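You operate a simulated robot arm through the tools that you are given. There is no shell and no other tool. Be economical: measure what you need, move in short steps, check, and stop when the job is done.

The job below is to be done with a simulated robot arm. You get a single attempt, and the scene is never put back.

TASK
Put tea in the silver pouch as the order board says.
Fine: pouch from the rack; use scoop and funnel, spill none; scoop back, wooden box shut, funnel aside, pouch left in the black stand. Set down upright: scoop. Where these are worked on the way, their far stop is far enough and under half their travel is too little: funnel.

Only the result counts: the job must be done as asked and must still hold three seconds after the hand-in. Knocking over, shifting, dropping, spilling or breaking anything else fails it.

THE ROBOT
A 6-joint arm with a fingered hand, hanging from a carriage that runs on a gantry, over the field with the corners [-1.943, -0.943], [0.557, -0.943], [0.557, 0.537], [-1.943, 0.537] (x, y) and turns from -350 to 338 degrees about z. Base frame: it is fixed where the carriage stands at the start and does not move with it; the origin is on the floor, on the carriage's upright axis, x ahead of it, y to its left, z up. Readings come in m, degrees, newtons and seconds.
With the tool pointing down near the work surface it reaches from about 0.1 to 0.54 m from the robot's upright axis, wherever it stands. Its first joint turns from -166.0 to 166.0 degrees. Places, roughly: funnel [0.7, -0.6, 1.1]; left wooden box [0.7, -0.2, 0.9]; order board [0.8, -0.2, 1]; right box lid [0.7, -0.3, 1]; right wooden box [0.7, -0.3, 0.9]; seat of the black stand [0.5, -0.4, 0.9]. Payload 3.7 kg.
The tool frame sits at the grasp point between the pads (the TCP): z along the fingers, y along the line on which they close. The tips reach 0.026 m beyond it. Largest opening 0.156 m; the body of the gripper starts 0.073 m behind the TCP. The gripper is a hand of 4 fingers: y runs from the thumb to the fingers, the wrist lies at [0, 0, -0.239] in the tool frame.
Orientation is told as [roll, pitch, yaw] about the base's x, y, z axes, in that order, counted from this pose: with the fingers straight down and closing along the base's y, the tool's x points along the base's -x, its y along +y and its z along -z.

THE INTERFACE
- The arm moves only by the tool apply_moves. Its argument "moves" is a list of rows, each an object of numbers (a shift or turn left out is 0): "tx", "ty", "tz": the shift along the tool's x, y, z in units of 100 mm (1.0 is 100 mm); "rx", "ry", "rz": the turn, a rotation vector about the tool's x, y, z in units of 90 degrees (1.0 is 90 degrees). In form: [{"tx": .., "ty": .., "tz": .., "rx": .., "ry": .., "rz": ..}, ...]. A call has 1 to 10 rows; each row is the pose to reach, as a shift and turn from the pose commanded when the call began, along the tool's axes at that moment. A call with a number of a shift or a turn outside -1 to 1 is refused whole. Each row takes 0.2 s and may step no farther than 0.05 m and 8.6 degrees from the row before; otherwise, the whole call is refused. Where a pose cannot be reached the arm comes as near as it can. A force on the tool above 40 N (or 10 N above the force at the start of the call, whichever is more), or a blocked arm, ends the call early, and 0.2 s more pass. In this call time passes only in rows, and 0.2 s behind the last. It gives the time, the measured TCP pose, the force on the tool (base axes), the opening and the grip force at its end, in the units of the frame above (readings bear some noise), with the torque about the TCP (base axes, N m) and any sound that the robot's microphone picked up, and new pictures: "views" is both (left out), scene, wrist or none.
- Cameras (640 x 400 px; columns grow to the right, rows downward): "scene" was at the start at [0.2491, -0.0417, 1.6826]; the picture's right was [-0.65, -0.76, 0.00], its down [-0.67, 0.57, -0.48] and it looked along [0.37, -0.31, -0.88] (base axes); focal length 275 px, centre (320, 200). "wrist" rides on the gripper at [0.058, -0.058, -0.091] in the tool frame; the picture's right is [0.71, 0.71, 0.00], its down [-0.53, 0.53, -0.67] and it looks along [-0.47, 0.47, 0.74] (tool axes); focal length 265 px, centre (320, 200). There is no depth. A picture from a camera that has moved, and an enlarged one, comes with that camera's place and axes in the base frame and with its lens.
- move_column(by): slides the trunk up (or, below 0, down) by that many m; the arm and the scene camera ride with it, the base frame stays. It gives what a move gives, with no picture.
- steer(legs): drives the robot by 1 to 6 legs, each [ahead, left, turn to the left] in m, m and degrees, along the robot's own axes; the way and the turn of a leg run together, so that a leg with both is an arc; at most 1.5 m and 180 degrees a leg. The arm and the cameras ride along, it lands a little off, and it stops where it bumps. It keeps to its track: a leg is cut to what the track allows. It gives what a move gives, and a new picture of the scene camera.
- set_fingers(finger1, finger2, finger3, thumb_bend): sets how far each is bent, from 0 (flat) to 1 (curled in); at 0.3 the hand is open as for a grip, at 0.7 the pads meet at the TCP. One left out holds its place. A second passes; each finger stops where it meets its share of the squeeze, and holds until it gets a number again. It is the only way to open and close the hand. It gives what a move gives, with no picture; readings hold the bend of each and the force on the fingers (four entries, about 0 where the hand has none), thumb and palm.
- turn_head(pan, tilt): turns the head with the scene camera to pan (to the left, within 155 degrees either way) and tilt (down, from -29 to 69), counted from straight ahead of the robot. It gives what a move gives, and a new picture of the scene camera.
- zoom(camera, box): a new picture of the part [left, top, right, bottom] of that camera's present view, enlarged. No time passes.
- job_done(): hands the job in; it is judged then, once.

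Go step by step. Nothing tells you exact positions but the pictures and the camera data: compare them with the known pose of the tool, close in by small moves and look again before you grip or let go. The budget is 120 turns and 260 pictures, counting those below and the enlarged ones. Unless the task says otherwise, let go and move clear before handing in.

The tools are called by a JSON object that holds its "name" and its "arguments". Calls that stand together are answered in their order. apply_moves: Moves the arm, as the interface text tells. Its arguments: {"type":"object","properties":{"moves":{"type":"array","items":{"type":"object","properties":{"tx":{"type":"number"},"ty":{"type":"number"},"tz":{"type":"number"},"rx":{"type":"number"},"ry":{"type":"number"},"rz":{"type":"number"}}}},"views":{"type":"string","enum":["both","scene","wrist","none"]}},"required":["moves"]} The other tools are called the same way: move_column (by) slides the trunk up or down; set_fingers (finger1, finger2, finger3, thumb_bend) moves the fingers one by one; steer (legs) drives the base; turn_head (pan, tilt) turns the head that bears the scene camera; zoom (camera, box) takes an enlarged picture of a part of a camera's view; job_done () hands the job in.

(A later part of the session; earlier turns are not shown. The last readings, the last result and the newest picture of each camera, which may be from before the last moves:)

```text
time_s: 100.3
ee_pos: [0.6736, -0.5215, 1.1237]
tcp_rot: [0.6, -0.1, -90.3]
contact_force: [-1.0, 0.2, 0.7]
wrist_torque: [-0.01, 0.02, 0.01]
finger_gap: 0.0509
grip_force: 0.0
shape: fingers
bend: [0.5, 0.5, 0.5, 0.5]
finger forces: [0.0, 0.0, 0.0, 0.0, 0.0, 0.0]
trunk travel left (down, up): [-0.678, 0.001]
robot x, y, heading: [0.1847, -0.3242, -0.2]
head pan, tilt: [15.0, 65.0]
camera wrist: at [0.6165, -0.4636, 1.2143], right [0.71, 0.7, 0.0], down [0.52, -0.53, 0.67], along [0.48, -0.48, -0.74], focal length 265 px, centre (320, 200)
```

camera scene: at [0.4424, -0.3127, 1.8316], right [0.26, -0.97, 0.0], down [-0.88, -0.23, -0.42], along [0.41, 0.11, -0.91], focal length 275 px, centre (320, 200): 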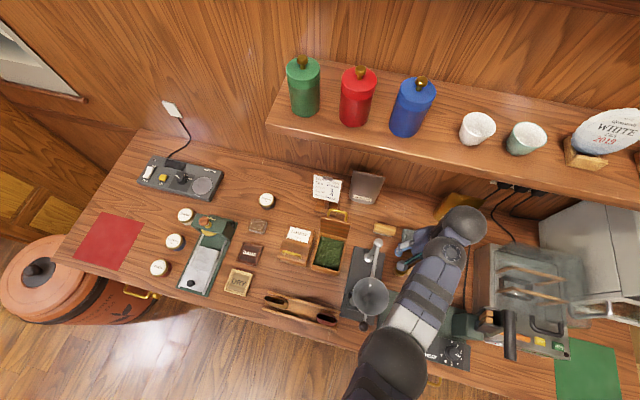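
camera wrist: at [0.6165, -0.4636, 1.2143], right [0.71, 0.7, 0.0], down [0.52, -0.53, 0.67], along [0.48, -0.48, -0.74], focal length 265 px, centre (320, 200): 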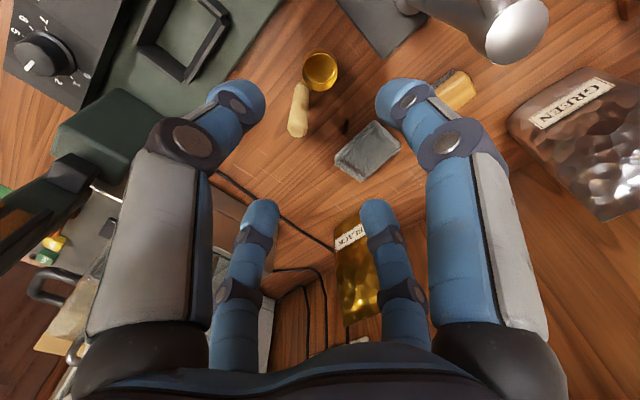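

The lid stands open with tea visible, and the scoop is clear. Handle at (0.679,-0.5555), vertical, top at z≈1.0. I move over it and descend.

{"name": "apply_moves", "arguments": {"moves": [{"tx": -0.34, "ty": 0.055, "rx": 0.005}, {"tx": -0.34, "ty": 0.055, "rx": 0.005, "tz": 0.3}, {"tx": -0.34, "ty": 0.055, "rx": 0.005, "tz": 0.6}, {"tx": -0.34, "ty": 0.055, "rx": 0.005, "tz": 0.8}], "views": "wrist"}}

```text
time_s: 101.3
ee_pos: [0.6518, -0.5508, 1.0586]
tcp_rot: [0.0, -0.1, -90.4]
contact_force: [1.5, -0.2, 0.2]
wrist_torque: [-0.04, 0.02, 0.0]
finger_gap: 0.0512
grip_force: 0.1
shape: fingers
bend: [0.5, 0.5, 0.5, 0.5]
finger forces: [0.1, 0.0, 0.1, 0.1, 0.0, 0.1]
out of reach, approached as far as the arm can: row 3, 4
trunk travel left (down, up): [-0.678, 0.001]
robot x, y, heading: [0.1835, -0.328, -0.1]
head pan, tilt: [15.0, 65.0]
camera wrist: at [0.5961, -0.4936, 1.149], right [0.71, 0.7, 0.0], down [0.52, -0.53, 0.67], along [0.47, -0.48, -0.74], focal length 265 px, centre (320, 200)
```

wrist: 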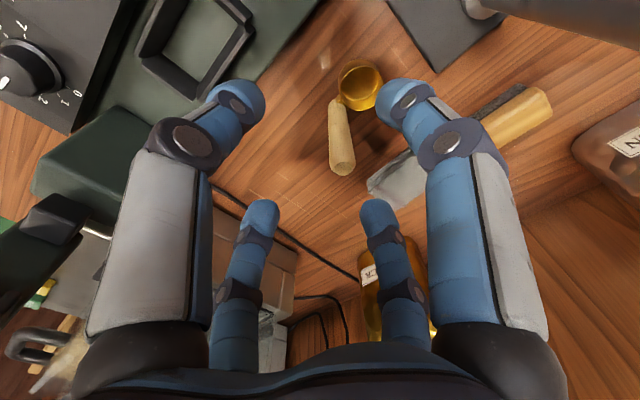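

{"name": "steer", "arguments": {"legs": [[0.06, -0.01, 0]]}}

{"name": "apply_moves", "arguments": {"moves": [{"ty": -0.15}, {"ty": -0.33, "tx": 0.05}], "views": "wrist"}}

```text
time_s: 102.3
ee_pos: [0.712, -0.5608, 1.0583]
tcp_rot: [0.0, -0.1, -90.5]
contact_force: [0.0, 0.1, 0.7]
wrist_torque: [-0.01, 0.01, 0.01]
finger_gap: 0.0513
grip_force: 0.0
shape: fingers
bend: [0.5, 0.5, 0.5, 0.5]
finger forces: [0.0, 0.0, 0.0, 0.1, 0.1, 0.1]
trunk travel left (down, up): [-0.678, 0.001]
robot x, y, heading: [0.2443, -0.3374, -0.1]
head pan, tilt: [15.0, 65.0]
camera scene: at [0.5018, -0.323, 1.8316], right [0.26, -0.97, 0.0], down [-0.88, -0.23, -0.42], along [0.41, 0.11, -0.91], focal length 275 px, centre (320, 200)
```

scene: 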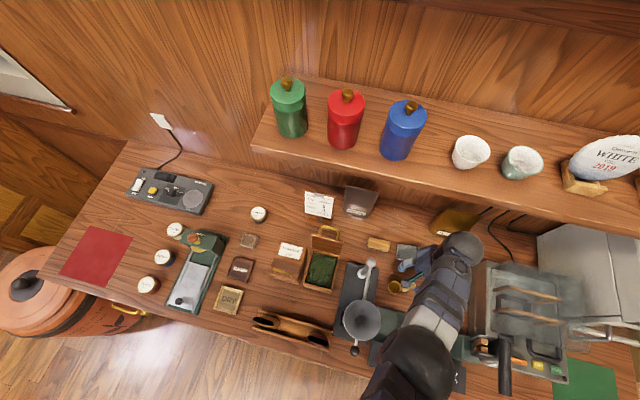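

```text
time_s: 102.9
ee_pos: [0.679, -0.5558, 1.0587]
tcp_rot: [0.0, 0.0, -90.4]
contact_force: [0.7, -0.2, 0.6]
wrist_torque: [0.02, 0.03, 0.01]
finger_gap: 0.0512
grip_force: 0.1
shape: fingers
bend: [0.5, 0.5, 0.5, 0.5]
finger forces: [0.0, 0.0, 0.0, 0.1, 0.1, 0.0]
trunk travel left (down, up): [-0.678, 0.001]
robot x, y, heading: [0.2445, -0.3363, -0.1]
head pan, tilt: [15.0, 65.0]
camera wrist: at [0.6226, -0.4985, 1.1489], right [0.71, 0.7, 0.0], down [0.52, -0.53, 0.67], along [0.47, -0.48, -0.74], focal length 265 px, centre (320, 200)
```

wrist: 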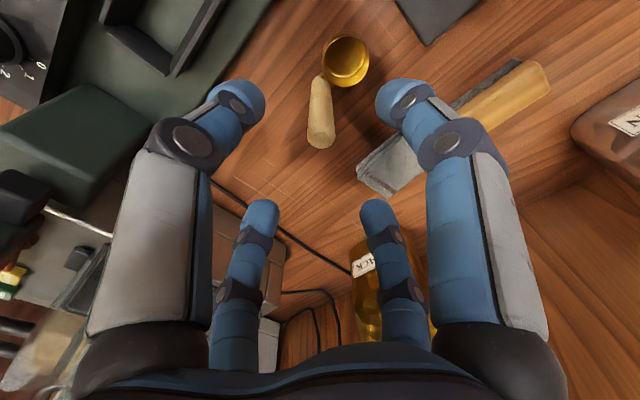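

Centred over the handle. I descend 83 mm around it.

{"name": "apply_moves", "arguments": {"moves": [{"tz": 0.25}, {"tz": 0.5}, {"tz": 0.7}, {"tz": 0.83}], "views": "wrist"}}

```text
time_s: 103.9
ee_pos: [0.6655, -0.548, 0.9871]
tcp_rot: [0.1, 0.0, -90.4]
contact_force: [0.5, -0.9, 0.5]
wrist_torque: [0.0, 0.01, -0.03]
finger_gap: 0.0514
grip_force: 0.1
shape: fingers
bend: [0.5, 0.5, 0.5, 0.5]
finger forces: [0.0, 0.1, 0.0, 0.0, 0.0, 0.0]
out of reach, approached as far as the arm can: row 3, 4
trunk travel left (down, up): [-0.678, 0.001]
robot x, y, heading: [0.2475, -0.3428, -0.2]
head pan, tilt: [15.0, 65.0]
camera wrist: at [0.6089, -0.4916, 1.0775], right [0.71, 0.7, 0.0], down [0.52, -0.53, 0.67], along [0.47, -0.48, -0.74], focal length 265 px, centre (320, 200)
```

wrist: 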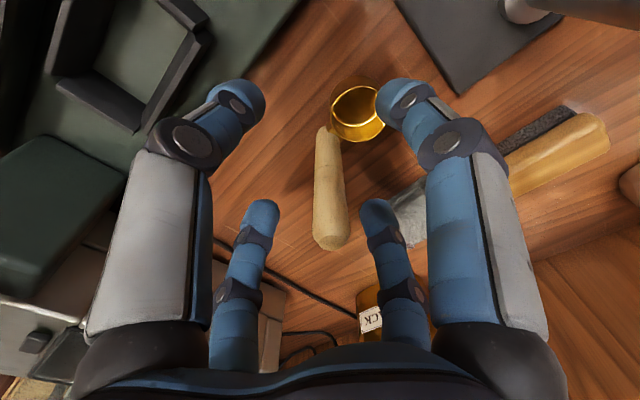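

The trunk is too high for this depth. I go back up centred and lower the trunk instead.

{"name": "apply_moves", "arguments": {"moves": [{"tz": -0.3, "ty": 0.06, "tx": -0.03}, {"tz": -0.6, "ty": 0.13, "tx": -0.078}, {"tz": -0.72, "ty": 0.137, "tx": -0.078}], "views": "none"}}

{"name": "move_column", "arguments": {"by": -0.06}}

{"name": "zoom", "arguments": {"camera": "wrist", "box": [0, 0, 640, 400]}}

```text
time_s: 104.7
ee_pos: [0.6779, -0.5576, 1.059]
tcp_rot: [0.0, -0.1, -90.4]
contact_force: [0.0, -0.7, -0.7]
wrist_torque: [-0.01, 0.03, 0.03]
finger_gap: 0.051
grip_force: 0.1
shape: fingers
bend: [0.5, 0.5, 0.5, 0.5]
finger forces: [0.1, 0.1, 0.0, 0.0, 0.0, 0.1]
trunk travel left (down, up): [-0.678, 0.001]
robot x, y, heading: [0.2452, -0.3385, -0.2]
head pan, tilt: [15.0, 65.0]
```

```text
time_s: 105.7
ee_pos: [0.679, -0.5587, 0.9983]
tcp_rot: [0.0, -0.1, -90.4]
contact_force: [-0.7, 0.0, 0.0]
wrist_torque: [0.03, 0.01, 0.02]
finger_gap: 0.0511
grip_force: 0.1
shape: fingers
bend: [0.5, 0.5, 0.5, 0.5]
finger forces: [0.1, 0.0, 0.1, 0.1, 0.1, 0.0]
trunk travel left (down, up): [-0.618, 0.061]
robot x, y, heading: [0.2436, -0.3389, -0.2]
head pan, tilt: [15.0, 65.0]
```

```text
1.00 times, centred on (320, 200) of wrist (not enlarged: the box is as wide or as high as the picture)
camera zoom: at [0.6222, -0.5001, 1.0892], right [0.71, 0.7, 0.0], down [0.52, -0.53, 0.67], along [0.47, -0.48, -0.74], focal length 265 px, centre (320, 200)
```

zoom: 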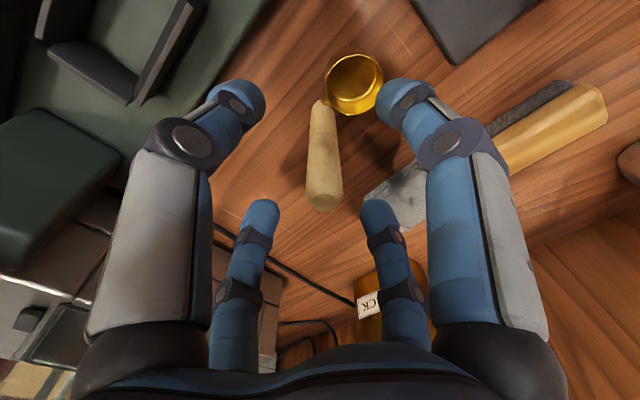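

Well centred. I lower 15 mm more and close all four fingers on the handle.

{"name": "move_column", "arguments": {"by": -0.017}}

{"name": "set_fingers", "arguments": {"finger1": 0.64, "finger2": 0.64, "finger3": 0.64, "thumb_bend": 0.64}}

{"name": "zoom", "arguments": {"camera": "wrist", "box": [160, 20, 480, 240]}}

```text
time_s: 106.3
ee_pos: [0.6798, -0.559, 0.9822]
tcp_rot: [0.0, -0.1, -90.4]
contact_force: [0.5, -0.1, -0.6]
wrist_torque: [0.0, -0.01, 0.0]
finger_gap: 0.0509
grip_force: 0.1
shape: fingers
bend: [0.5, 0.5, 0.5, 0.5]
finger forces: [0.1, 0.1, 0.1, 0.1, 0.0, 0.0]
trunk travel left (down, up): [-0.601, 0.078]
robot x, y, heading: [0.2415, -0.341, -0.3]
head pan, tilt: [15.0, 65.0]
```

```text
time_s: 107.3
ee_pos: [0.6786, -0.5582, 0.9812]
tcp_rot: [-0.1, -0.1, -90.3]
contact_force: [1.6, 0.3, 0.6]
wrist_torque: [-0.02, -0.02, 0.0]
finger_gap: 0.0125
grip_force: 0.2
shape: fingers
bend: [0.64, 0.64, 0.64, 0.64]
finger forces: [0.0, 0.1, 0.0, 0.1, 0.1, 0.0]
trunk travel left (down, up): [-0.601, 0.078]
robot x, y, heading: [0.2451, -0.3406, -0.3]
head pan, tilt: [15.0, 65.0]
```

```text
1.82 times, centred on (320, 130) of wrist
camera zoom: at [0.6222, -0.5, 1.0722], right [0.71, 0.7, 0.0], down [0.52, -0.53, 0.67], along [0.47, -0.48, -0.74], focal length 483 px, centre (320, 327)
```

zoom: 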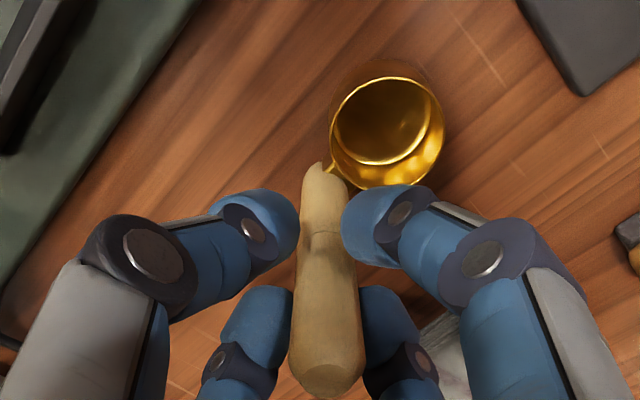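

{"name": "set_fingers", "arguments": {"finger1": 0.74, "finger2": 0.74, "finger3": 0.74, "thumb_bend": 0.74}}

{"name": "zoom", "arguments": {"camera": "wrist", "box": [160, 20, 480, 240]}}

```text
time_s: 108.3
ee_pos: [0.6776, -0.5581, 0.9811]
tcp_rot: [0.0, -0.1, -90.4]
contact_force: [-0.5, 0.7, -0.2]
wrist_torque: [-0.02, -0.03, 0.02]
finger_gap: 0.005
grip_force: 17.1
shape: fingers
bend: [0.65, 0.65, 0.65, 0.68]
finger forces: [7.5, 9.0, 8.0, 0.0, 9.9, 0.1]
trunk travel left (down, up): [-0.601, 0.078]
robot x, y, heading: [0.2402, -0.3372, -0.2]
head pan, tilt: [15.0, 65.0]
```

```text
1.82 times, centred on (320, 130) of wrist
camera zoom: at [0.6221, -0.5, 1.0721], right [0.71, 0.7, 0.0], down [0.52, -0.53, 0.67], along [0.47, -0.48, -0.74], focal length 483 px, centre (320, 327)
```

zoom: 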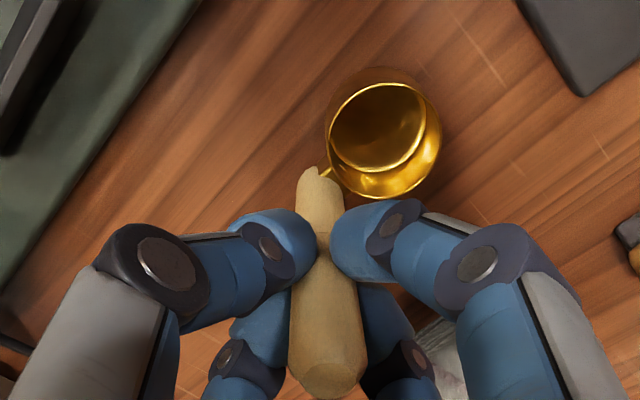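

Gripped firmly (~8 N each). The rod/funnel blocks the direct way, so I lift and take the scoop around the front of the funnel.

{"name": "apply_moves", "arguments": {"moves": [{"tz": -0.1}, {"tz": -0.3}, {"tz": -0.55}, {"tz": -0.8}, {"tz": -1.0}], "views": "wrist"}}

{"name": "move_column", "arguments": {"by": 0.055}}

```text
time_s: 109.5
ee_pos: [0.679, -0.5573, 1.0825]
tcp_rot: [0.0, -0.1, -90.3]
contact_force: [-0.7, -0.7, -1.4]
wrist_torque: [-0.01, -0.02, -0.03]
finger_gap: 0.0052
grip_force: 17.3
shape: fingers
bend: [0.65, 0.65, 0.65, 0.68]
finger forces: [7.6, 9.1, 7.9, 0.0, 9.8, 0.0]
trunk travel left (down, up): [-0.601, 0.078]
robot x, y, heading: [0.2422, -0.3393, -0.1]
head pan, tilt: [15.0, 65.0]
camera wrist: at [0.622, -0.4999, 1.1724], right [0.71, 0.7, 0.0], down [0.52, -0.53, 0.67], along [0.47, -0.48, -0.74], focal length 265 px, centre (320, 200)
```

wrist: 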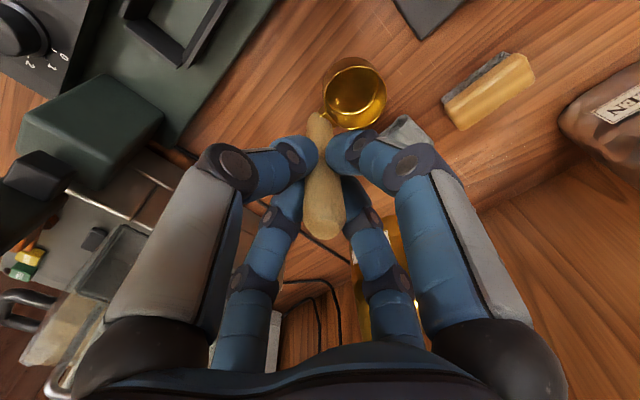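

```text
time_s: 110.5
ee_pos: [0.6784, -0.5576, 1.1367]
tcp_rot: [0.0, -0.1, -90.4]
contact_force: [-0.3, 0.6, -1.2]
wrist_torque: [-0.04, 0.01, -0.02]
finger_gap: 0.0049
grip_force: 16.7
shape: fingers
bend: [0.65, 0.65, 0.65, 0.68]
finger forces: [7.5, 8.9, 7.9, 0.1, 9.7, 0.1]
trunk travel left (down, up): [-0.656, 0.023]
robot x, y, heading: [0.2444, -0.3402, -0.6]
head pan, tilt: [15.0, 65.0]
```

{"name": "steer", "arguments": {"legs": [[-0.12, 0, 0], [-0.19, 0.03, 0], [0, 0.21, 0]]}}

{"name": "steer", "arguments": {"legs": [[0.2, 0.005, 0]]}}

{"name": "apply_moves", "arguments": {"moves": [{"tz": 0}], "views": "wrist"}}

```text
time_s: 114.1
ee_pos: [0.3688, -0.3193, 1.1385]
tcp_rot: [0.0, -0.1, -90.6]
contact_force: [-0.3, 0.0, -1.4]
wrist_torque: [-0.02, -0.05, -0.02]
finger_gap: 0.0049
grip_force: 16.7
shape: fingers
bend: [0.65, 0.65, 0.65, 0.68]
finger forces: [7.5, 9.0, 7.8, 0.1, 9.6, 0.1]
trunk travel left (down, up): [-0.656, 0.023]
robot x, y, heading: [-0.0654, -0.1006, -0.4]
head pan, tilt: [15.0, 65.0]
camera scene: at [0.193, -0.0836, 1.8096], right [0.25, -0.97, 0.0], down [-0.88, -0.23, -0.42], along [0.41, 0.11, -0.91], focal length 275 px, centre (320, 200)
```

scene: 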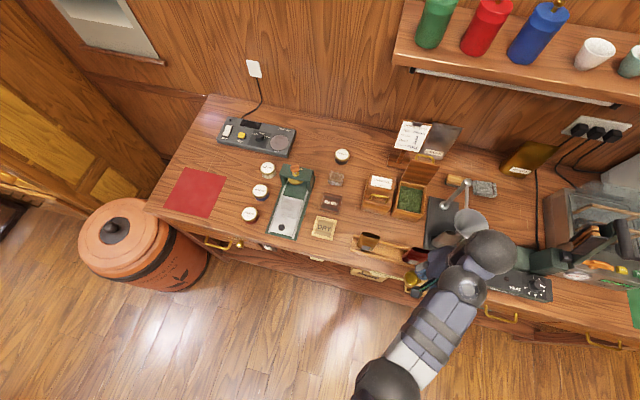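

```text
time_s: 115.7
ee_pos: [0.5687, -0.3153, 1.1372]
tcp_rot: [0.0, -0.1, -90.4]
contact_force: [-0.2, 0.6, -1.4]
wrist_torque: [-0.03, 0.01, -0.01]
finger_gap: 0.0052
grip_force: 16.9
shape: fingers
bend: [0.65, 0.65, 0.65, 0.68]
finger forces: [7.5, 9.0, 7.9, 0.0, 9.6, 0.0]
trunk travel left (down, up): [-0.656, 0.023]
robot x, y, heading: [0.1358, -0.0923, -0.4]
head pan, tilt: [15.0, 65.0]
camera scene: at [0.3916, -0.0799, 1.8096], right [0.25, -0.97, 0.0], down [-0.88, -0.23, -0.42], along [0.41, 0.11, -0.91], focal length 275 px, centre (320, 200)
```

scene: 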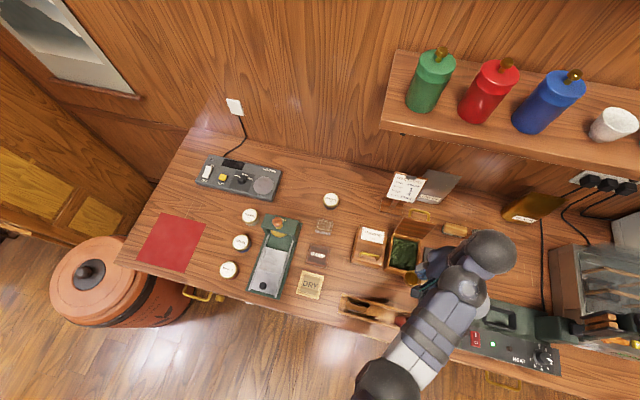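

```text
time_s: 116.1
ee_pos: [0.5681, -0.3155, 1.1363]
tcp_rot: [0.1, -0.1, -90.5]
contact_force: [-0.4, 0.2, -0.1]
wrist_torque: [-0.01, -0.01, 0.04]
finger_gap: 0.005
grip_force: 17.0
shape: fingers
bend: [0.65, 0.65, 0.65, 0.68]
finger forces: [7.5, 8.9, 7.9, 0.1, 9.6, 0.0]
trunk travel left (down, up): [-0.656, 0.023]
robot x, y, heading: [0.1289, -0.0942, -0.2]
head pan, tilt: [15.0, 65.0]
camera wrist: at [0.5114, -0.2573, 1.2272], right [0.71, 0.7, 0.0], down [0.52, -0.53, 0.67], along [0.47, -0.48, -0.74], focal length 265 px, centre (320, 200)
```

wrist: 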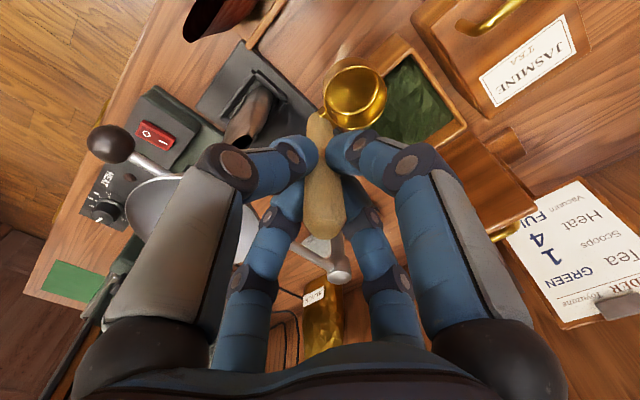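

The cup hangs about 29 mm left (+y) of the TCP. I position the cup over the open box, forward of the lid.

{"name": "steer", "arguments": {"legs": [[0.068, 0.015, 0]]}}

{"name": "apply_moves", "arguments": {"moves": [{"tz": 0.25}, {"tz": 0.5}, {"tz": 0.75}], "views": "wrist"}}

{"name": "zoom", "arguments": {"camera": "wrist", "box": [240, 0, 480, 150]}}

```text
time_s: 117.1
ee_pos: [0.6362, -0.3003, 1.1355]
tcp_rot: [0.0, 0.0, -90.4]
contact_force: [0.0, 0.7, -1.0]
wrist_torque: [0.02, 0.0, 0.01]
finger_gap: 0.0052
grip_force: 17.2
shape: fingers
bend: [0.65, 0.65, 0.65, 0.68]
finger forces: [7.5, 9.0, 7.9, 0.0, 9.6, 0.0]
trunk travel left (down, up): [-0.656, 0.023]
robot x, y, heading: [0.2037, -0.0806, -0.2]
head pan, tilt: [15.0, 65.0]
camera scene: at [0.4597, -0.065, 1.8096], right [0.25, -0.97, 0.0], down [-0.88, -0.23, -0.42], along [0.41, 0.11, -0.91], focal length 275 px, centre (320, 200)
```

scene: 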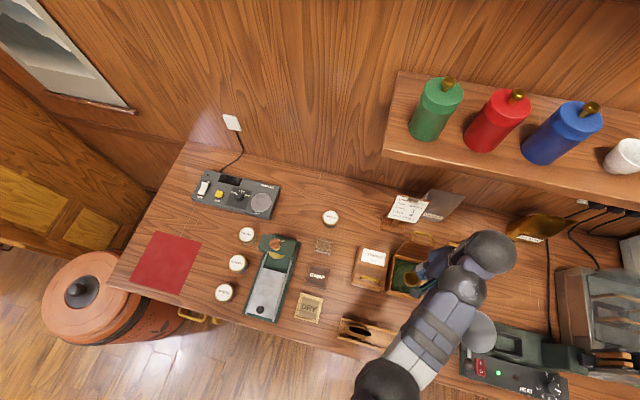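

```text
time_s: 117.9
ee_pos: [0.6346, -0.2998, 1.0605]
tcp_rot: [0.0, -0.1, -90.5]
contact_force: [0.4, -0.1, -0.7]
wrist_torque: [-0.02, 0.02, -0.04]
finger_gap: 0.0049
grip_force: 17.1
shape: fingers
bend: [0.65, 0.65, 0.65, 0.68]
finger forces: [7.6, 8.9, 7.9, 0.0, 9.6, 0.1]
trunk travel left (down, up): [-0.656, 0.023]
robot x, y, heading: [0.2025, -0.0806, -0.3]
head pan, tilt: [15.0, 65.0]
camera wrist: at [0.5795, -0.2424, 1.1522], right [0.71, 0.7, 0.0], down [0.52, -0.53, 0.67], along [0.47, -0.48, -0.74], focal length 265 px, centre (320, 200)
```

wrist: 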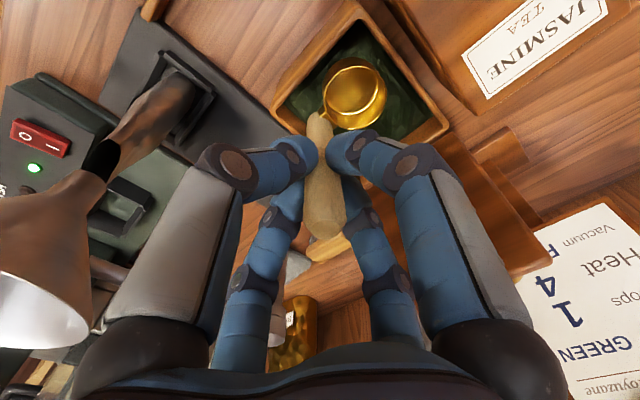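

```text
2.67 times, centred on (360, 75) of wrist
camera zoom: at [0.5795, -0.2424, 1.1522], right [0.71, 0.7, 0.0], down [0.52, -0.53, 0.67], along [0.47, -0.48, -0.74], focal length 708 px, centre (213, 533)
```

zoom: 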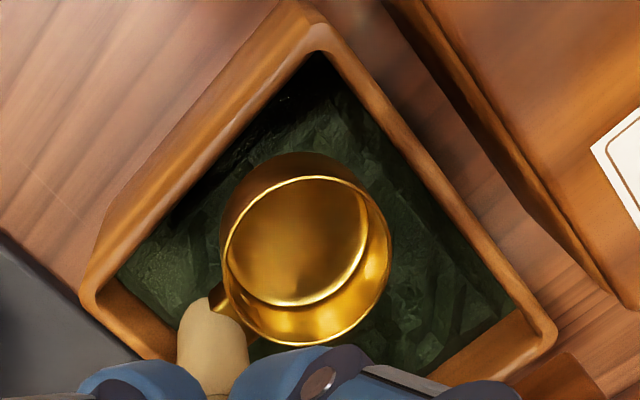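

The cup is well inside the opening; tea surface is at about z 0.94. I plunge so the cup rim goes below it, nudge, then look.

{"name": "apply_moves", "arguments": {"moves": [{"tz": 0.15}, {"tz": 0.3}, {"tz": 0.45}, {"tz": 0.55}, {"tz": 0.6}, {"tz": 0.6, "ty": 0.08}], "views": "wrist"}}

{"name": "zoom", "arguments": {"camera": "wrist", "box": [240, 0, 480, 150]}}

```text
time_s: 119.3
ee_pos: [0.6435, -0.299, 1.0014]
tcp_rot: [0.0, 0.1, -90.6]
contact_force: [0.1, 0.6, -1.1]
wrist_torque: [-0.02, -0.02, -0.01]
finger_gap: 0.0049
grip_force: 16.7
shape: fingers
bend: [0.65, 0.65, 0.65, 0.68]
finger forces: [7.6, 9.0, 8.0, 0.0, 9.6, 0.0]
trunk travel left (down, up): [-0.656, 0.023]
robot x, y, heading: [0.2016, -0.0821, -0.4]
head pan, tilt: [15.0, 65.0]
camera wrist: at [0.587, -0.2422, 1.0922], right [0.71, 0.7, 0.0], down [0.52, -0.53, 0.67], along [0.47, -0.48, -0.74], focal length 265 px, centre (320, 200)
```

wrist: 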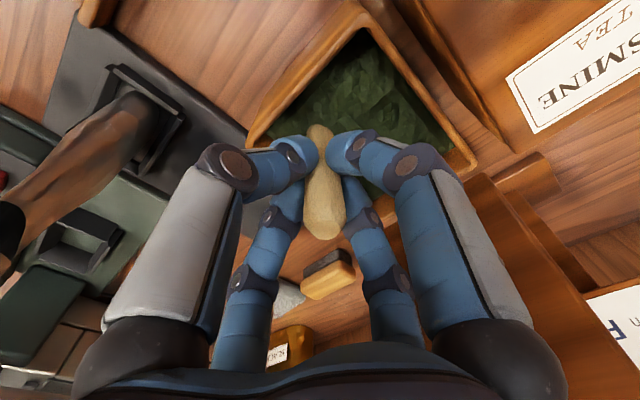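

```text
2.67 times, centred on (360, 75) of wrist
camera zoom: at [0.587, -0.2422, 1.0922], right [0.71, 0.7, 0.0], down [0.52, -0.53, 0.67], along [0.47, -0.48, -0.74], focal length 708 px, centre (213, 533)
```

zoom: 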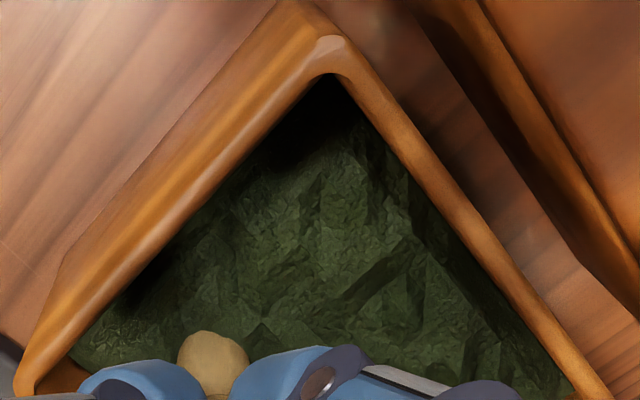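

The cup is fully submerged. I raise it gently and look at the load.

{"name": "apply_moves", "arguments": {"moves": [{"tz": -0.1}, {"tz": -0.2}, {"tz": -0.3}, {"tz": -0.4}, {"tz": -0.5}, {"tz": -0.6}, {"tz": -0.7}], "views": "wrist"}}

{"name": "zoom", "arguments": {"camera": "wrist", "box": [240, 0, 480, 150]}}

```text
time_s: 120.9
ee_pos: [0.6446, -0.2988, 1.0713]
tcp_rot: [-0.1, 0.0, -90.5]
contact_force: [-0.1, 0.1, -0.3]
wrist_torque: [-0.07, -0.02, 0.0]
finger_gap: 0.0049
grip_force: 16.9
shape: fingers
bend: [0.65, 0.65, 0.65, 0.68]
finger forces: [7.6, 9.0, 8.0, 0.1, 9.3, 0.1]
trunk travel left (down, up): [-0.656, 0.023]
robot x, y, heading: [0.2029, -0.0805, -0.3]
head pan, tilt: [15.0, 65.0]
camera wrist: at [0.5876, -0.2425, 1.1626], right [0.71, 0.7, 0.0], down [0.52, -0.53, 0.67], along [0.47, -0.48, -0.74], focal length 265 px, centre (320, 200)
```

wrist: 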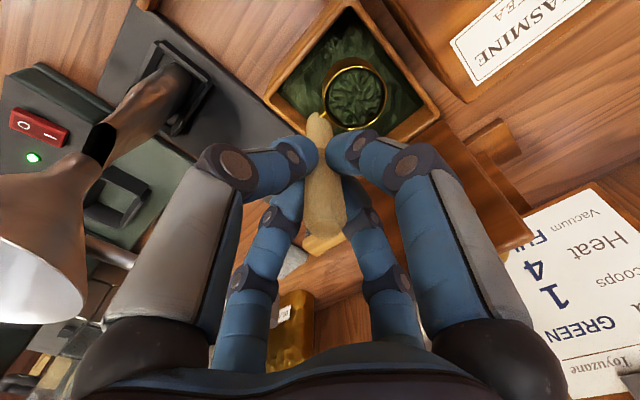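

```text
2.67 times, centred on (360, 75) of wrist
camera zoom: at [0.5876, -0.2425, 1.1626], right [0.71, 0.7, 0.0], down [0.52, -0.53, 0.67], along [0.47, -0.48, -0.74], focal length 708 px, centre (213, 533)
```

zoom: 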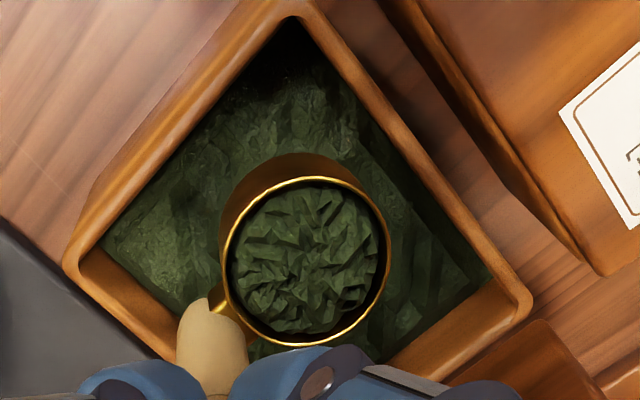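

The scoop is full. I now raise it straight up to see what height I can reach for clearing the funnel rim.

{"name": "move_column", "arguments": {"by": 0.022}}

{"name": "apply_moves", "arguments": {"moves": [{"tz": -0.2}, {"tz": -0.4}, {"tz": -0.6}, {"tz": -0.8}, {"tz": -1.0}], "views": "none"}}

{"name": "apply_moves", "arguments": {"moves": [{"tz": -0.1}, {"tz": -0.2}, {"tz": -0.3}], "views": "wrist"}}

```text
time_s: 121.6
ee_pos: [0.6426, -0.3006, 1.0942]
tcp_rot: [0.0, -0.1, -90.4]
contact_force: [-0.3, -0.2, -0.3]
wrist_torque: [-0.04, -0.01, 0.01]
finger_gap: 0.0051
grip_force: 17.1
shape: fingers
bend: [0.65, 0.65, 0.65, 0.68]
finger forces: [7.6, 9.1, 7.8, 0.0, 9.3, 0.0]
trunk travel left (down, up): [-0.678, 0.001]
robot x, y, heading: [0.1993, -0.0809, -0.4]
head pan, tilt: [15.0, 65.0]
```

```text
time_s: 122.8
ee_pos: [0.6446, -0.2999, 1.1946]
tcp_rot: [0.0, -0.1, -90.5]
contact_force: [-0.7, -0.2, -0.9]
wrist_torque: [-0.04, 0.03, 0.0]
finger_gap: 0.0049
grip_force: 17.4
shape: fingers
bend: [0.65, 0.65, 0.65, 0.68]
finger forces: [7.6, 9.1, 7.9, 0.0, 9.3, 0.1]
trunk travel left (down, up): [-0.678, 0.001]
robot x, y, heading: [0.2031, -0.0829, -0.3]
head pan, tilt: [15.0, 65.0]
```

```text
time_s: 123.6
ee_pos: [0.6489, -0.3037, 1.2169]
tcp_rot: [0.0, -0.1, -90.6]
contact_force: [0.1, 0.9, -1.5]
wrist_torque: [-0.02, 0.01, 0.01]
finger_gap: 0.0048
grip_force: 17.1
shape: fingers
bend: [0.65, 0.65, 0.65, 0.68]
finger forces: [7.5, 9.0, 7.9, 0.1, 9.4, 0.1]
out of reach, approached as far as the arm can: row 3
trunk travel left (down, up): [-0.678, 0.001]
robot x, y, heading: [0.2031, -0.0815, -0.3]
head pan, tilt: [15.0, 65.0]
camera wrist: at [0.5935, -0.2455, 1.3079], right [0.71, 0.7, 0.0], down [0.52, -0.53, 0.67], along [0.47, -0.48, -0.74], focal length 265 px, centre (320, 200)
```

wrist: 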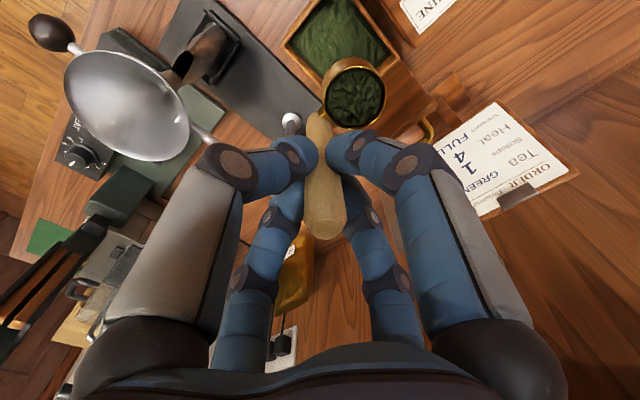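

Height 1.217 clears everything. I'll yaw the hand by +90° (cup toward the robot), so that pouring over the far lip tilts the wrist toward the robot side.

{"name": "apply_moves", "arguments": {"moves": [{"rz": -0.09}, {"rz": -0.18}, {"rz": -0.27}, {"rz": -0.36}, {"rz": -0.45}, {"rz": -0.54}, {"rz": -0.63}, {"rz": -0.72}, {"rz": -0.81}, {"rz": -0.9}], "views": "wrist"}}

```text
time_s: 125.8
ee_pos: [0.6494, -0.3024, 1.2175]
tcp_rot: [0.0, 0.0, -9.4]
contact_force: [0.2, -0.5, -0.3]
wrist_torque: [0.0, -0.02, 0.0]
finger_gap: 0.0049
grip_force: 16.7
shape: fingers
bend: [0.65, 0.65, 0.65, 0.68]
finger forces: [7.6, 9.0, 7.8, 0.0, 9.1, 0.0]
trunk travel left (down, up): [-0.678, 0.001]
robot x, y, heading: [0.2014, -0.0784, -0.2]
head pan, tilt: [15.0, 65.0]
camera wrist: at [0.5846, -0.3516, 1.308], right [-0.58, 0.81, 0.0], down [0.6, 0.43, 0.67], along [0.54, 0.39, -0.74], focal length 265 px, centre (320, 200)
```

wrist: 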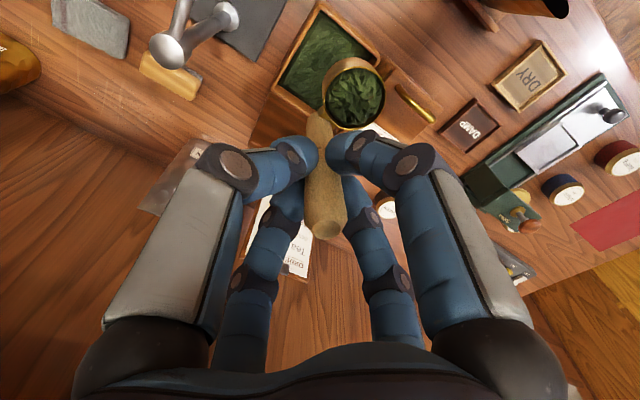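

{"name": "apply_moves", "arguments": {"moves": [{"rz": -0.05}, {"rz": -0.104}], "views": "none"}}

{"name": "steer", "arguments": {"legs": [[-0.071, -0.119, 0]]}}

{"name": "apply_moves", "arguments": {"moves": [{"tz": 0}], "views": "wrist"}}

```text
time_s: 126.4
ee_pos: [0.6506, -0.3033, 1.217]
tcp_rot: [-0.1, -0.1, -0.1]
contact_force: [-0.3, -0.1, -0.9]
wrist_torque: [0.02, -0.02, 0.01]
finger_gap: 0.0045
grip_force: 16.8
shape: fingers
bend: [0.65, 0.65, 0.65, 0.68]
finger forces: [7.5, 8.9, 8.0, 0.0, 9.1, 0.1]
trunk travel left (down, up): [-0.678, 0.001]
robot x, y, heading: [0.2009, -0.0786, -0.2]
head pan, tilt: [15.0, 65.0]
```

```text
time_s: 127.7
ee_pos: [0.5793, -0.4209, 1.2175]
tcp_rot: [-0.1, -0.1, -0.3]
contact_force: [0.4, 0.7, -1.2]
wrist_torque: [-0.05, 0.01, 0.02]
finger_gap: 0.0049
grip_force: 17.1
shape: fingers
bend: [0.65, 0.65, 0.65, 0.68]
finger forces: [7.5, 9.0, 7.9, 0.0, 9.2, 0.0]
trunk travel left (down, up): [-0.678, 0.001]
robot x, y, heading: [0.1272, -0.1953, -0.2]
head pan, tilt: [15.0, 65.0]
camera scene: at [0.3884, -0.1829, 1.8316], right [0.25, -0.97, 0.0], down [-0.88, -0.23, -0.42], along [0.41, 0.11, -0.91], focal length 275 px, centre (320, 200)
```

scene: 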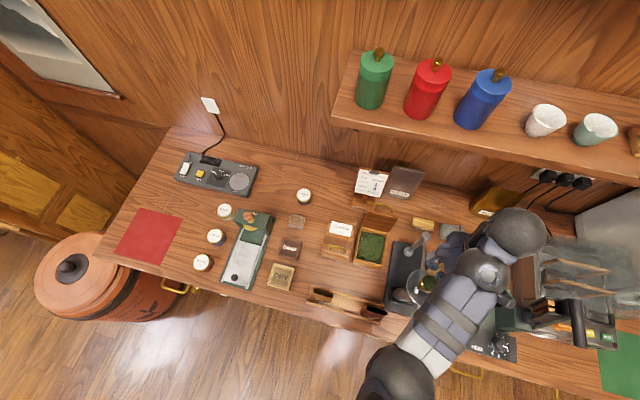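

```text
time_s: 128.1
ee_pos: [0.5778, -0.42, 1.2169]
tcp_rot: [0.0, 0.0, -0.2]
contact_force: [0.0, -0.2, -1.0]
wrist_torque: [-0.03, -0.02, 0.0]
finger_gap: 0.0047
grip_force: 17.0
shape: fingers
bend: [0.65, 0.65, 0.65, 0.68]
finger forces: [7.6, 8.9, 7.9, 0.1, 9.2, 0.1]
trunk travel left (down, up): [-0.678, 0.001]
robot x, y, heading: [0.1288, -0.1967, -0.3]
head pan, tilt: [15.0, 65.0]
camera wrist: at [0.5217, -0.4795, 1.3077], right [-0.7, 0.71, 0.0], down [0.53, 0.53, 0.67], along [0.47, 0.47, -0.74], focal length 265 px, centre (320, 200)
```

wrist: 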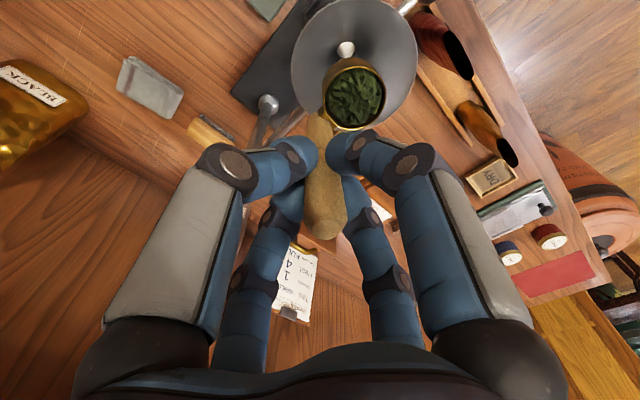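

The full cup is over the funnel mouth. I start tilting with the lip kept over the funnel centre, first to 30°.

{"name": "apply_moves", "arguments": {"moves": [{"ry": -0.0833, "tx": 0.06}, {"ry": -0.1667, "tx": 0.12}, {"ry": -0.25, "tx": 0.18}, {"ry": -0.3333, "tx": 0.25, "tz": 0.02}], "views": "wrist"}}

```text
time_s: 129.1
ee_pos: [0.5533, -0.4214, 1.2147]
tcp_rot: [-0.1, -30.0, -0.2]
contact_force: [-0.4, 0.2, -1.4]
wrist_torque: [-0.01, -0.01, -0.03]
finger_gap: 0.0047
grip_force: 17.0
shape: fingers
bend: [0.65, 0.65, 0.65, 0.68]
finger forces: [8.0, 9.0, 7.7, 0.0, 9.2, 0.0]
trunk travel left (down, up): [-0.678, 0.001]
robot x, y, heading: [0.1295, -0.1986, -0.5]
head pan, tilt: [15.0, 65.0]
camera wrist: at [0.459, -0.4794, 1.2645], right [-0.61, 0.71, -0.36], down [0.12, 0.53, 0.84], along [0.78, 0.47, -0.41], focal length 265 px, centre (320, 200)
```

wrist: 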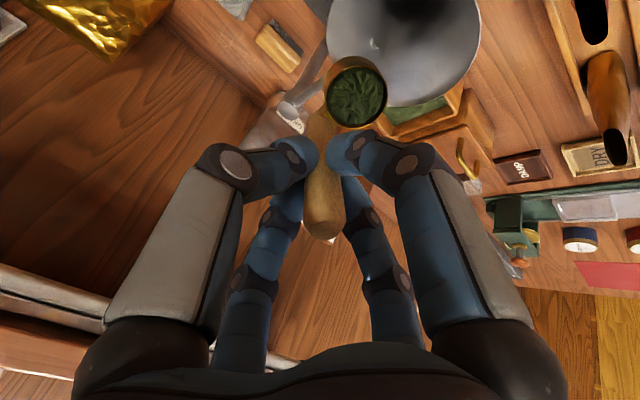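

{"name": "apply_moves", "arguments": {"moves": [{"ry": -0.0833, "tx": 0.099}, {"ry": -0.1667, "tx": 0.197}, {"ry": -0.25, "tx": 0.307, "tz": -0.009}, {"ry": -0.3333, "tx": 0.415, "tz": -0.02}], "views": "wrist"}}

```text
time_s: 130.1
ee_pos: [0.521, -0.2836, 1.3011]
tcp_rot: [1.8, -58.2, -4.3]
contact_force: [0.1, -0.5, -0.3]
wrist_torque: [0.0, 0.11, 0.02]
finger_gap: 0.0043
grip_force: 17.5
shape: fingers
bend: [0.65, 0.64, 0.65, 0.68]
finger forces: [8.4, 9.6, 7.2, 0.0, 9.8, 0.1]
out of reach, approached as far as the arm can: row 1, 2, 3, 4
trunk travel left (down, up): [-0.678, 0.001]
robot x, y, heading: [0.13, -0.2003, -0.4]
head pan, tilt: [15.0, 65.0]
camera wrist: at [0.4114, -0.3383, 1.298], right [-0.34, 0.73, -0.59], down [-0.27, 0.53, 0.81], along [0.9, 0.43, 0.02], focal length 265 px, centre (320, 200)
```

wrist: 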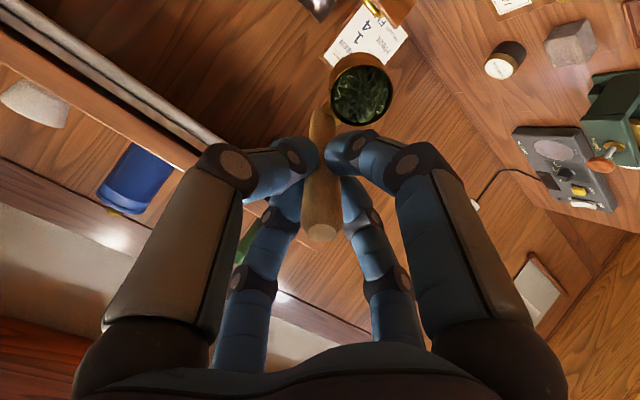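

The arm hit its inner reach limit and drifted aside; the tea is still in the cup. I go back to 30° at a reachable place and then choose a better robot standing point.

{"name": "apply_moves", "arguments": {"moves": [{"ry": 0.078, "tx": 0.13, "ty": -0.11, "tz": 0.2}, {"ry": 0.156, "tx": 0.26, "ty": -0.23, "tz": 0.4}, {"ry": 0.234, "tx": 0.39, "ty": -0.34, "tz": 0.6}, {"ry": 0.312, "tx": 0.52, "ty": -0.46, "tz": 0.78}], "views": "wrist"}}

{"name": "zoom", "arguments": {"camera": "scene", "box": [300, 180, 540, 340]}}

```text
time_s: 131.1
ee_pos: [0.5569, -0.3317, 1.2107]
tcp_rot: [1.1, -29.9, -3.3]
contact_force: [-0.2, 0.2, -1.3]
wrist_torque: [0.02, -0.03, 0.02]
finger_gap: 0.0044
grip_force: 17.1
shape: fingers
bend: [0.65, 0.64, 0.65, 0.68]
finger forces: [7.9, 9.6, 7.0, 0.0, 9.7, 0.0]
trunk travel left (down, up): [-0.678, 0.001]
robot x, y, heading: [0.1284, -0.1939, -0.4]
head pan, tilt: [15.0, 65.0]
camera wrist: at [0.459, -0.3851, 1.2601], right [-0.58, 0.74, -0.34], down [0.15, 0.51, 0.85], along [0.8, 0.44, -0.4], focal length 265 px, centre (320, 200)
```

wrist: 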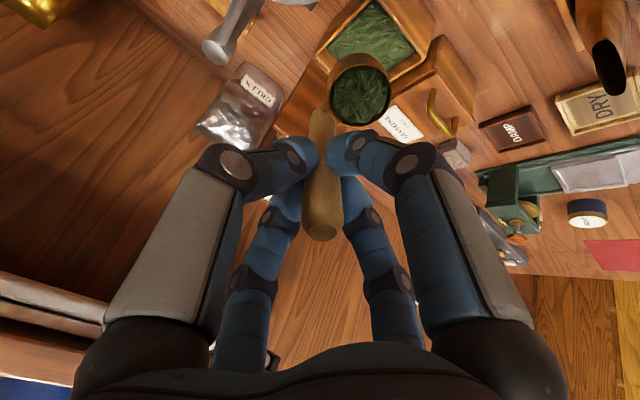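

```text
2.50 times, centred on (420, 260) of scene
camera zoom: at [0.3883, -0.1829, 1.8315], right [0.25, -0.97, 0.0], down [-0.88, -0.23, -0.42], along [0.41, 0.11, -0.91], focal length 687 px, centre (70, 50)
```

zoom: 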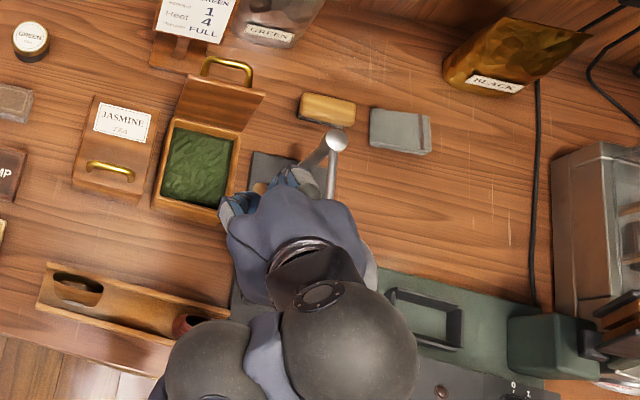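

No spill visible. I reposition the robot farther to the left/back so the wrist has room while tilting.

{"name": "steer", "arguments": {"legs": [[-0.05, 0.115, 0]]}}

{"name": "apply_moves", "arguments": {"moves": [{"rx": -0.003, "rz": -0.016, "tx": -0.1, "ty": -0.3, "tz": 0.0}, {"rx": -0.006, "rz": -0.032, "tx": -0.2, "ty": -0.6, "tz": 0.04}, {"rx": -0.006, "rz": -0.032, "tx": -0.35, "ty": -0.95, "tz": 0.08}], "views": "none"}}

```text
time_s: 132.4
ee_pos: [0.5087, -0.2149, 1.2129]
tcp_rot: [1.1, -30.1, -3.3]
contact_force: [-0.1, 1.1, -0.7]
wrist_torque: [0.02, 0.04, 0.01]
finger_gap: 0.0041
grip_force: 16.9
shape: fingers
bend: [0.65, 0.64, 0.65, 0.68]
finger forces: [7.9, 9.6, 7.1, 0.0, 9.6, 0.0]
trunk travel left (down, up): [-0.678, 0.001]
robot x, y, heading: [0.0818, -0.0844, -0.2]
head pan, tilt: [15.0, 65.0]
camera scene: at [0.3391, -0.069, 1.8316], right [0.25, -0.97, 0.0], down [-0.88, -0.23, -0.42], along [0.41, 0.11, -0.91], focal length 275 px, centre (320, 200)
```

scene: 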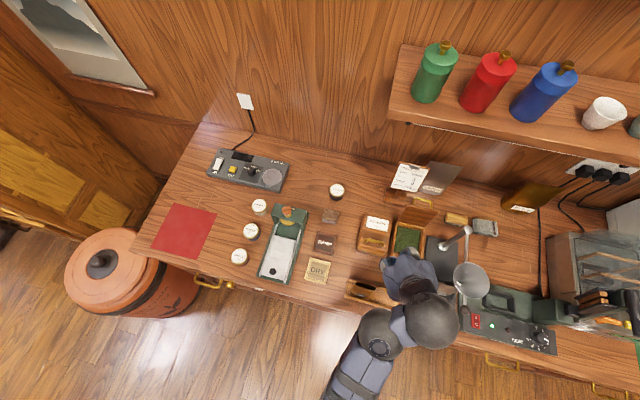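

```text
time_s: 133.2
ee_pos: [0.5367, -0.3121, 1.2232]
tcp_rot: [-0.1, -29.9, 0.1]
contact_force: [-0.1, -0.6, -2.0]
wrist_torque: [-0.04, 0.0, -0.01]
finger_gap: 0.0041
grip_force: 17.5
shape: fingers
bend: [0.65, 0.64, 0.65, 0.68]
finger forces: [7.8, 9.6, 7.2, 0.0, 9.6, 0.1]
trunk travel left (down, up): [-0.678, 0.001]
robot x, y, heading: [0.0803, -0.0865, -0.3]
head pan, tilt: [15.0, 65.0]
```

{"name": "apply_moves", "arguments": {"moves": [{"tx": -0.05, "ty": -0.33, "tz": 0.03}, {"tx": -0.1, "ty": -0.66, "tz": 0.06}, {"tx": -0.14, "ty": -1.0, "tz": 0.08}], "views": "wrist"}}

```text
time_s: 134.0
ee_pos: [0.5304, -0.3608, 1.2551]
tcp_rot: [-0.1, -29.9, 0.1]
contact_force: [0.4, -0.4, -0.4]
wrist_torque: [0.01, 0.0, 0.01]
finger_gap: 0.0039
grip_force: 16.8
shape: fingers
bend: [0.65, 0.64, 0.65, 0.68]
finger forces: [7.8, 9.7, 7.0, 0.0, 9.6, 0.0]
out of reach, approached as far as the arm can: row 1, 2, 3
trunk travel left (down, up): [-0.678, 0.001]
robot x, y, heading: [0.0829, -0.0874, -0.6]
head pan, tilt: [15.0, 65.0]
camera wrist: at [0.4375, -0.4201, 1.3053], right [-0.61, 0.71, -0.35], down [0.12, 0.53, 0.84], along [0.78, 0.47, -0.41], focal length 265 px, centre (320, 200)
```

wrist: 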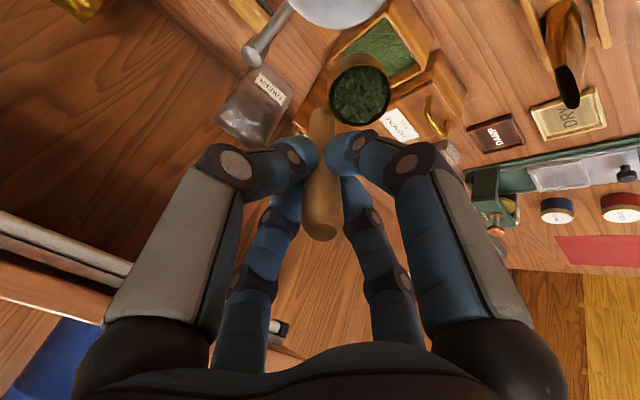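

That stance runs into a joint limit too. Better to have the robot squarely behind the funnel so the tilt happens in the arm's own plane; I shift in compensated steps.

{"name": "apply_moves", "arguments": {"moves": [{"ty": 0.33, "tx": 0.02, "tz": 0.1}, {"ty": 0.66, "tx": 0.04, "tz": 0.2}, {"ty": 1.0, "tx": 0.063, "tz": 0.31}], "views": "none"}}

{"name": "steer", "arguments": {"legs": [[0.0, -0.11, 0]]}}

{"name": "apply_moves", "arguments": {"moves": [{"ty": 0.33}, {"ty": 0.66}, {"ty": 1.0}], "views": "none"}}

{"name": "steer", "arguments": {"legs": [[0.0, -0.11, 0]]}}

```text
time_s: 134.8
ee_pos: [0.5404, -0.2598, 1.2269]
tcp_rot: [-0.1, -30.1, 0.2]
contact_force: [-0.6, 0.9, -1.6]
wrist_torque: [-0.02, 0.04, 0.0]
finger_gap: 0.0043
grip_force: 17.2
shape: fingers
bend: [0.65, 0.64, 0.65, 0.68]
finger forces: [7.6, 9.6, 7.0, 0.0, 9.6, 0.1]
trunk travel left (down, up): [-0.678, 0.001]
robot x, y, heading: [0.0814, -0.085, -0.3]
head pan, tilt: [15.0, 65.0]
```

```text
time_s: 136.0
ee_pos: [0.5406, -0.3697, 1.2263]
tcp_rot: [-0.2, -30.1, 0.2]
contact_force: [-0.6, -0.3, -0.7]
wrist_torque: [-0.01, -0.01, -0.03]
finger_gap: 0.0038
grip_force: 17.4
shape: fingers
bend: [0.65, 0.64, 0.65, 0.68]
finger forces: [7.7, 9.6, 7.0, 0.0, 9.4, 0.0]
trunk travel left (down, up): [-0.678, 0.001]
robot x, y, heading: [0.0835, -0.195, -0.3]
head pan, tilt: [15.0, 65.0]
camera scene: at [0.3385, -0.1786, 1.8316], right [0.25, -0.97, 0.0], down [-0.88, -0.23, -0.42], along [0.41, 0.11, -0.91], focal length 275 px, centre (320, 200)
```

scene: 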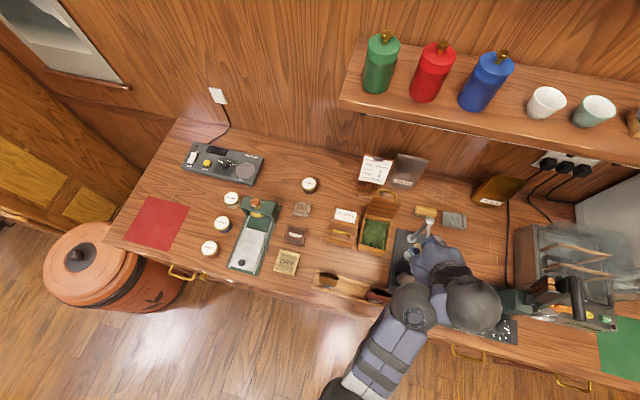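

```text
time_s: 136.8
ee_pos: [0.5414, -0.2689, 1.2244]
tcp_rot: [-0.1, -30.1, 0.2]
contact_force: [0.3, -0.3, -0.4]
wrist_torque: [0.01, 0.05, 0.0]
finger_gap: 0.0043
grip_force: 16.8
shape: fingers
bend: [0.65, 0.64, 0.65, 0.68]
finger forces: [7.6, 9.6, 7.0, 0.0, 9.5, 0.0]
trunk travel left (down, up): [-0.678, 0.001]
robot x, y, heading: [0.08, -0.1923, 0.1]
head pan, tilt: [15.0, 65.0]
```

```text
time_s: 138.0
ee_pos: [0.5404, -0.3793, 1.2245]
tcp_rot: [0.0, -30.1, 0.2]
contact_force: [0.7, 0.1, -0.9]
wrist_torque: [0.03, -0.04, -0.02]
finger_gap: 0.004
grip_force: 16.8
shape: fingers
bend: [0.65, 0.64, 0.65, 0.68]
finger forces: [7.6, 9.6, 7.0, 0.0, 9.4, 0.0]
trunk travel left (down, up): [-0.678, 0.001]
robot x, y, heading: [0.0834, -0.3056, -0.1]
head pan, tilt: [15.0, 65.0]
camera scene: at [0.338, -0.2879, 1.8316], right [0.26, -0.97, 0.0], down [-0.88, -0.23, -0.42], along [0.41, 0.11, -0.91], focal length 275 px, centre (320, 200)
```

scene: 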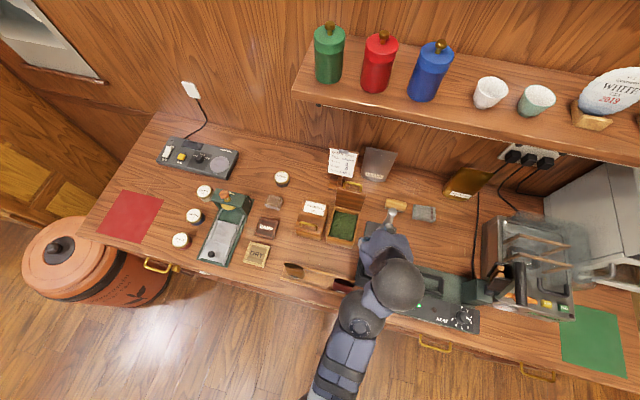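

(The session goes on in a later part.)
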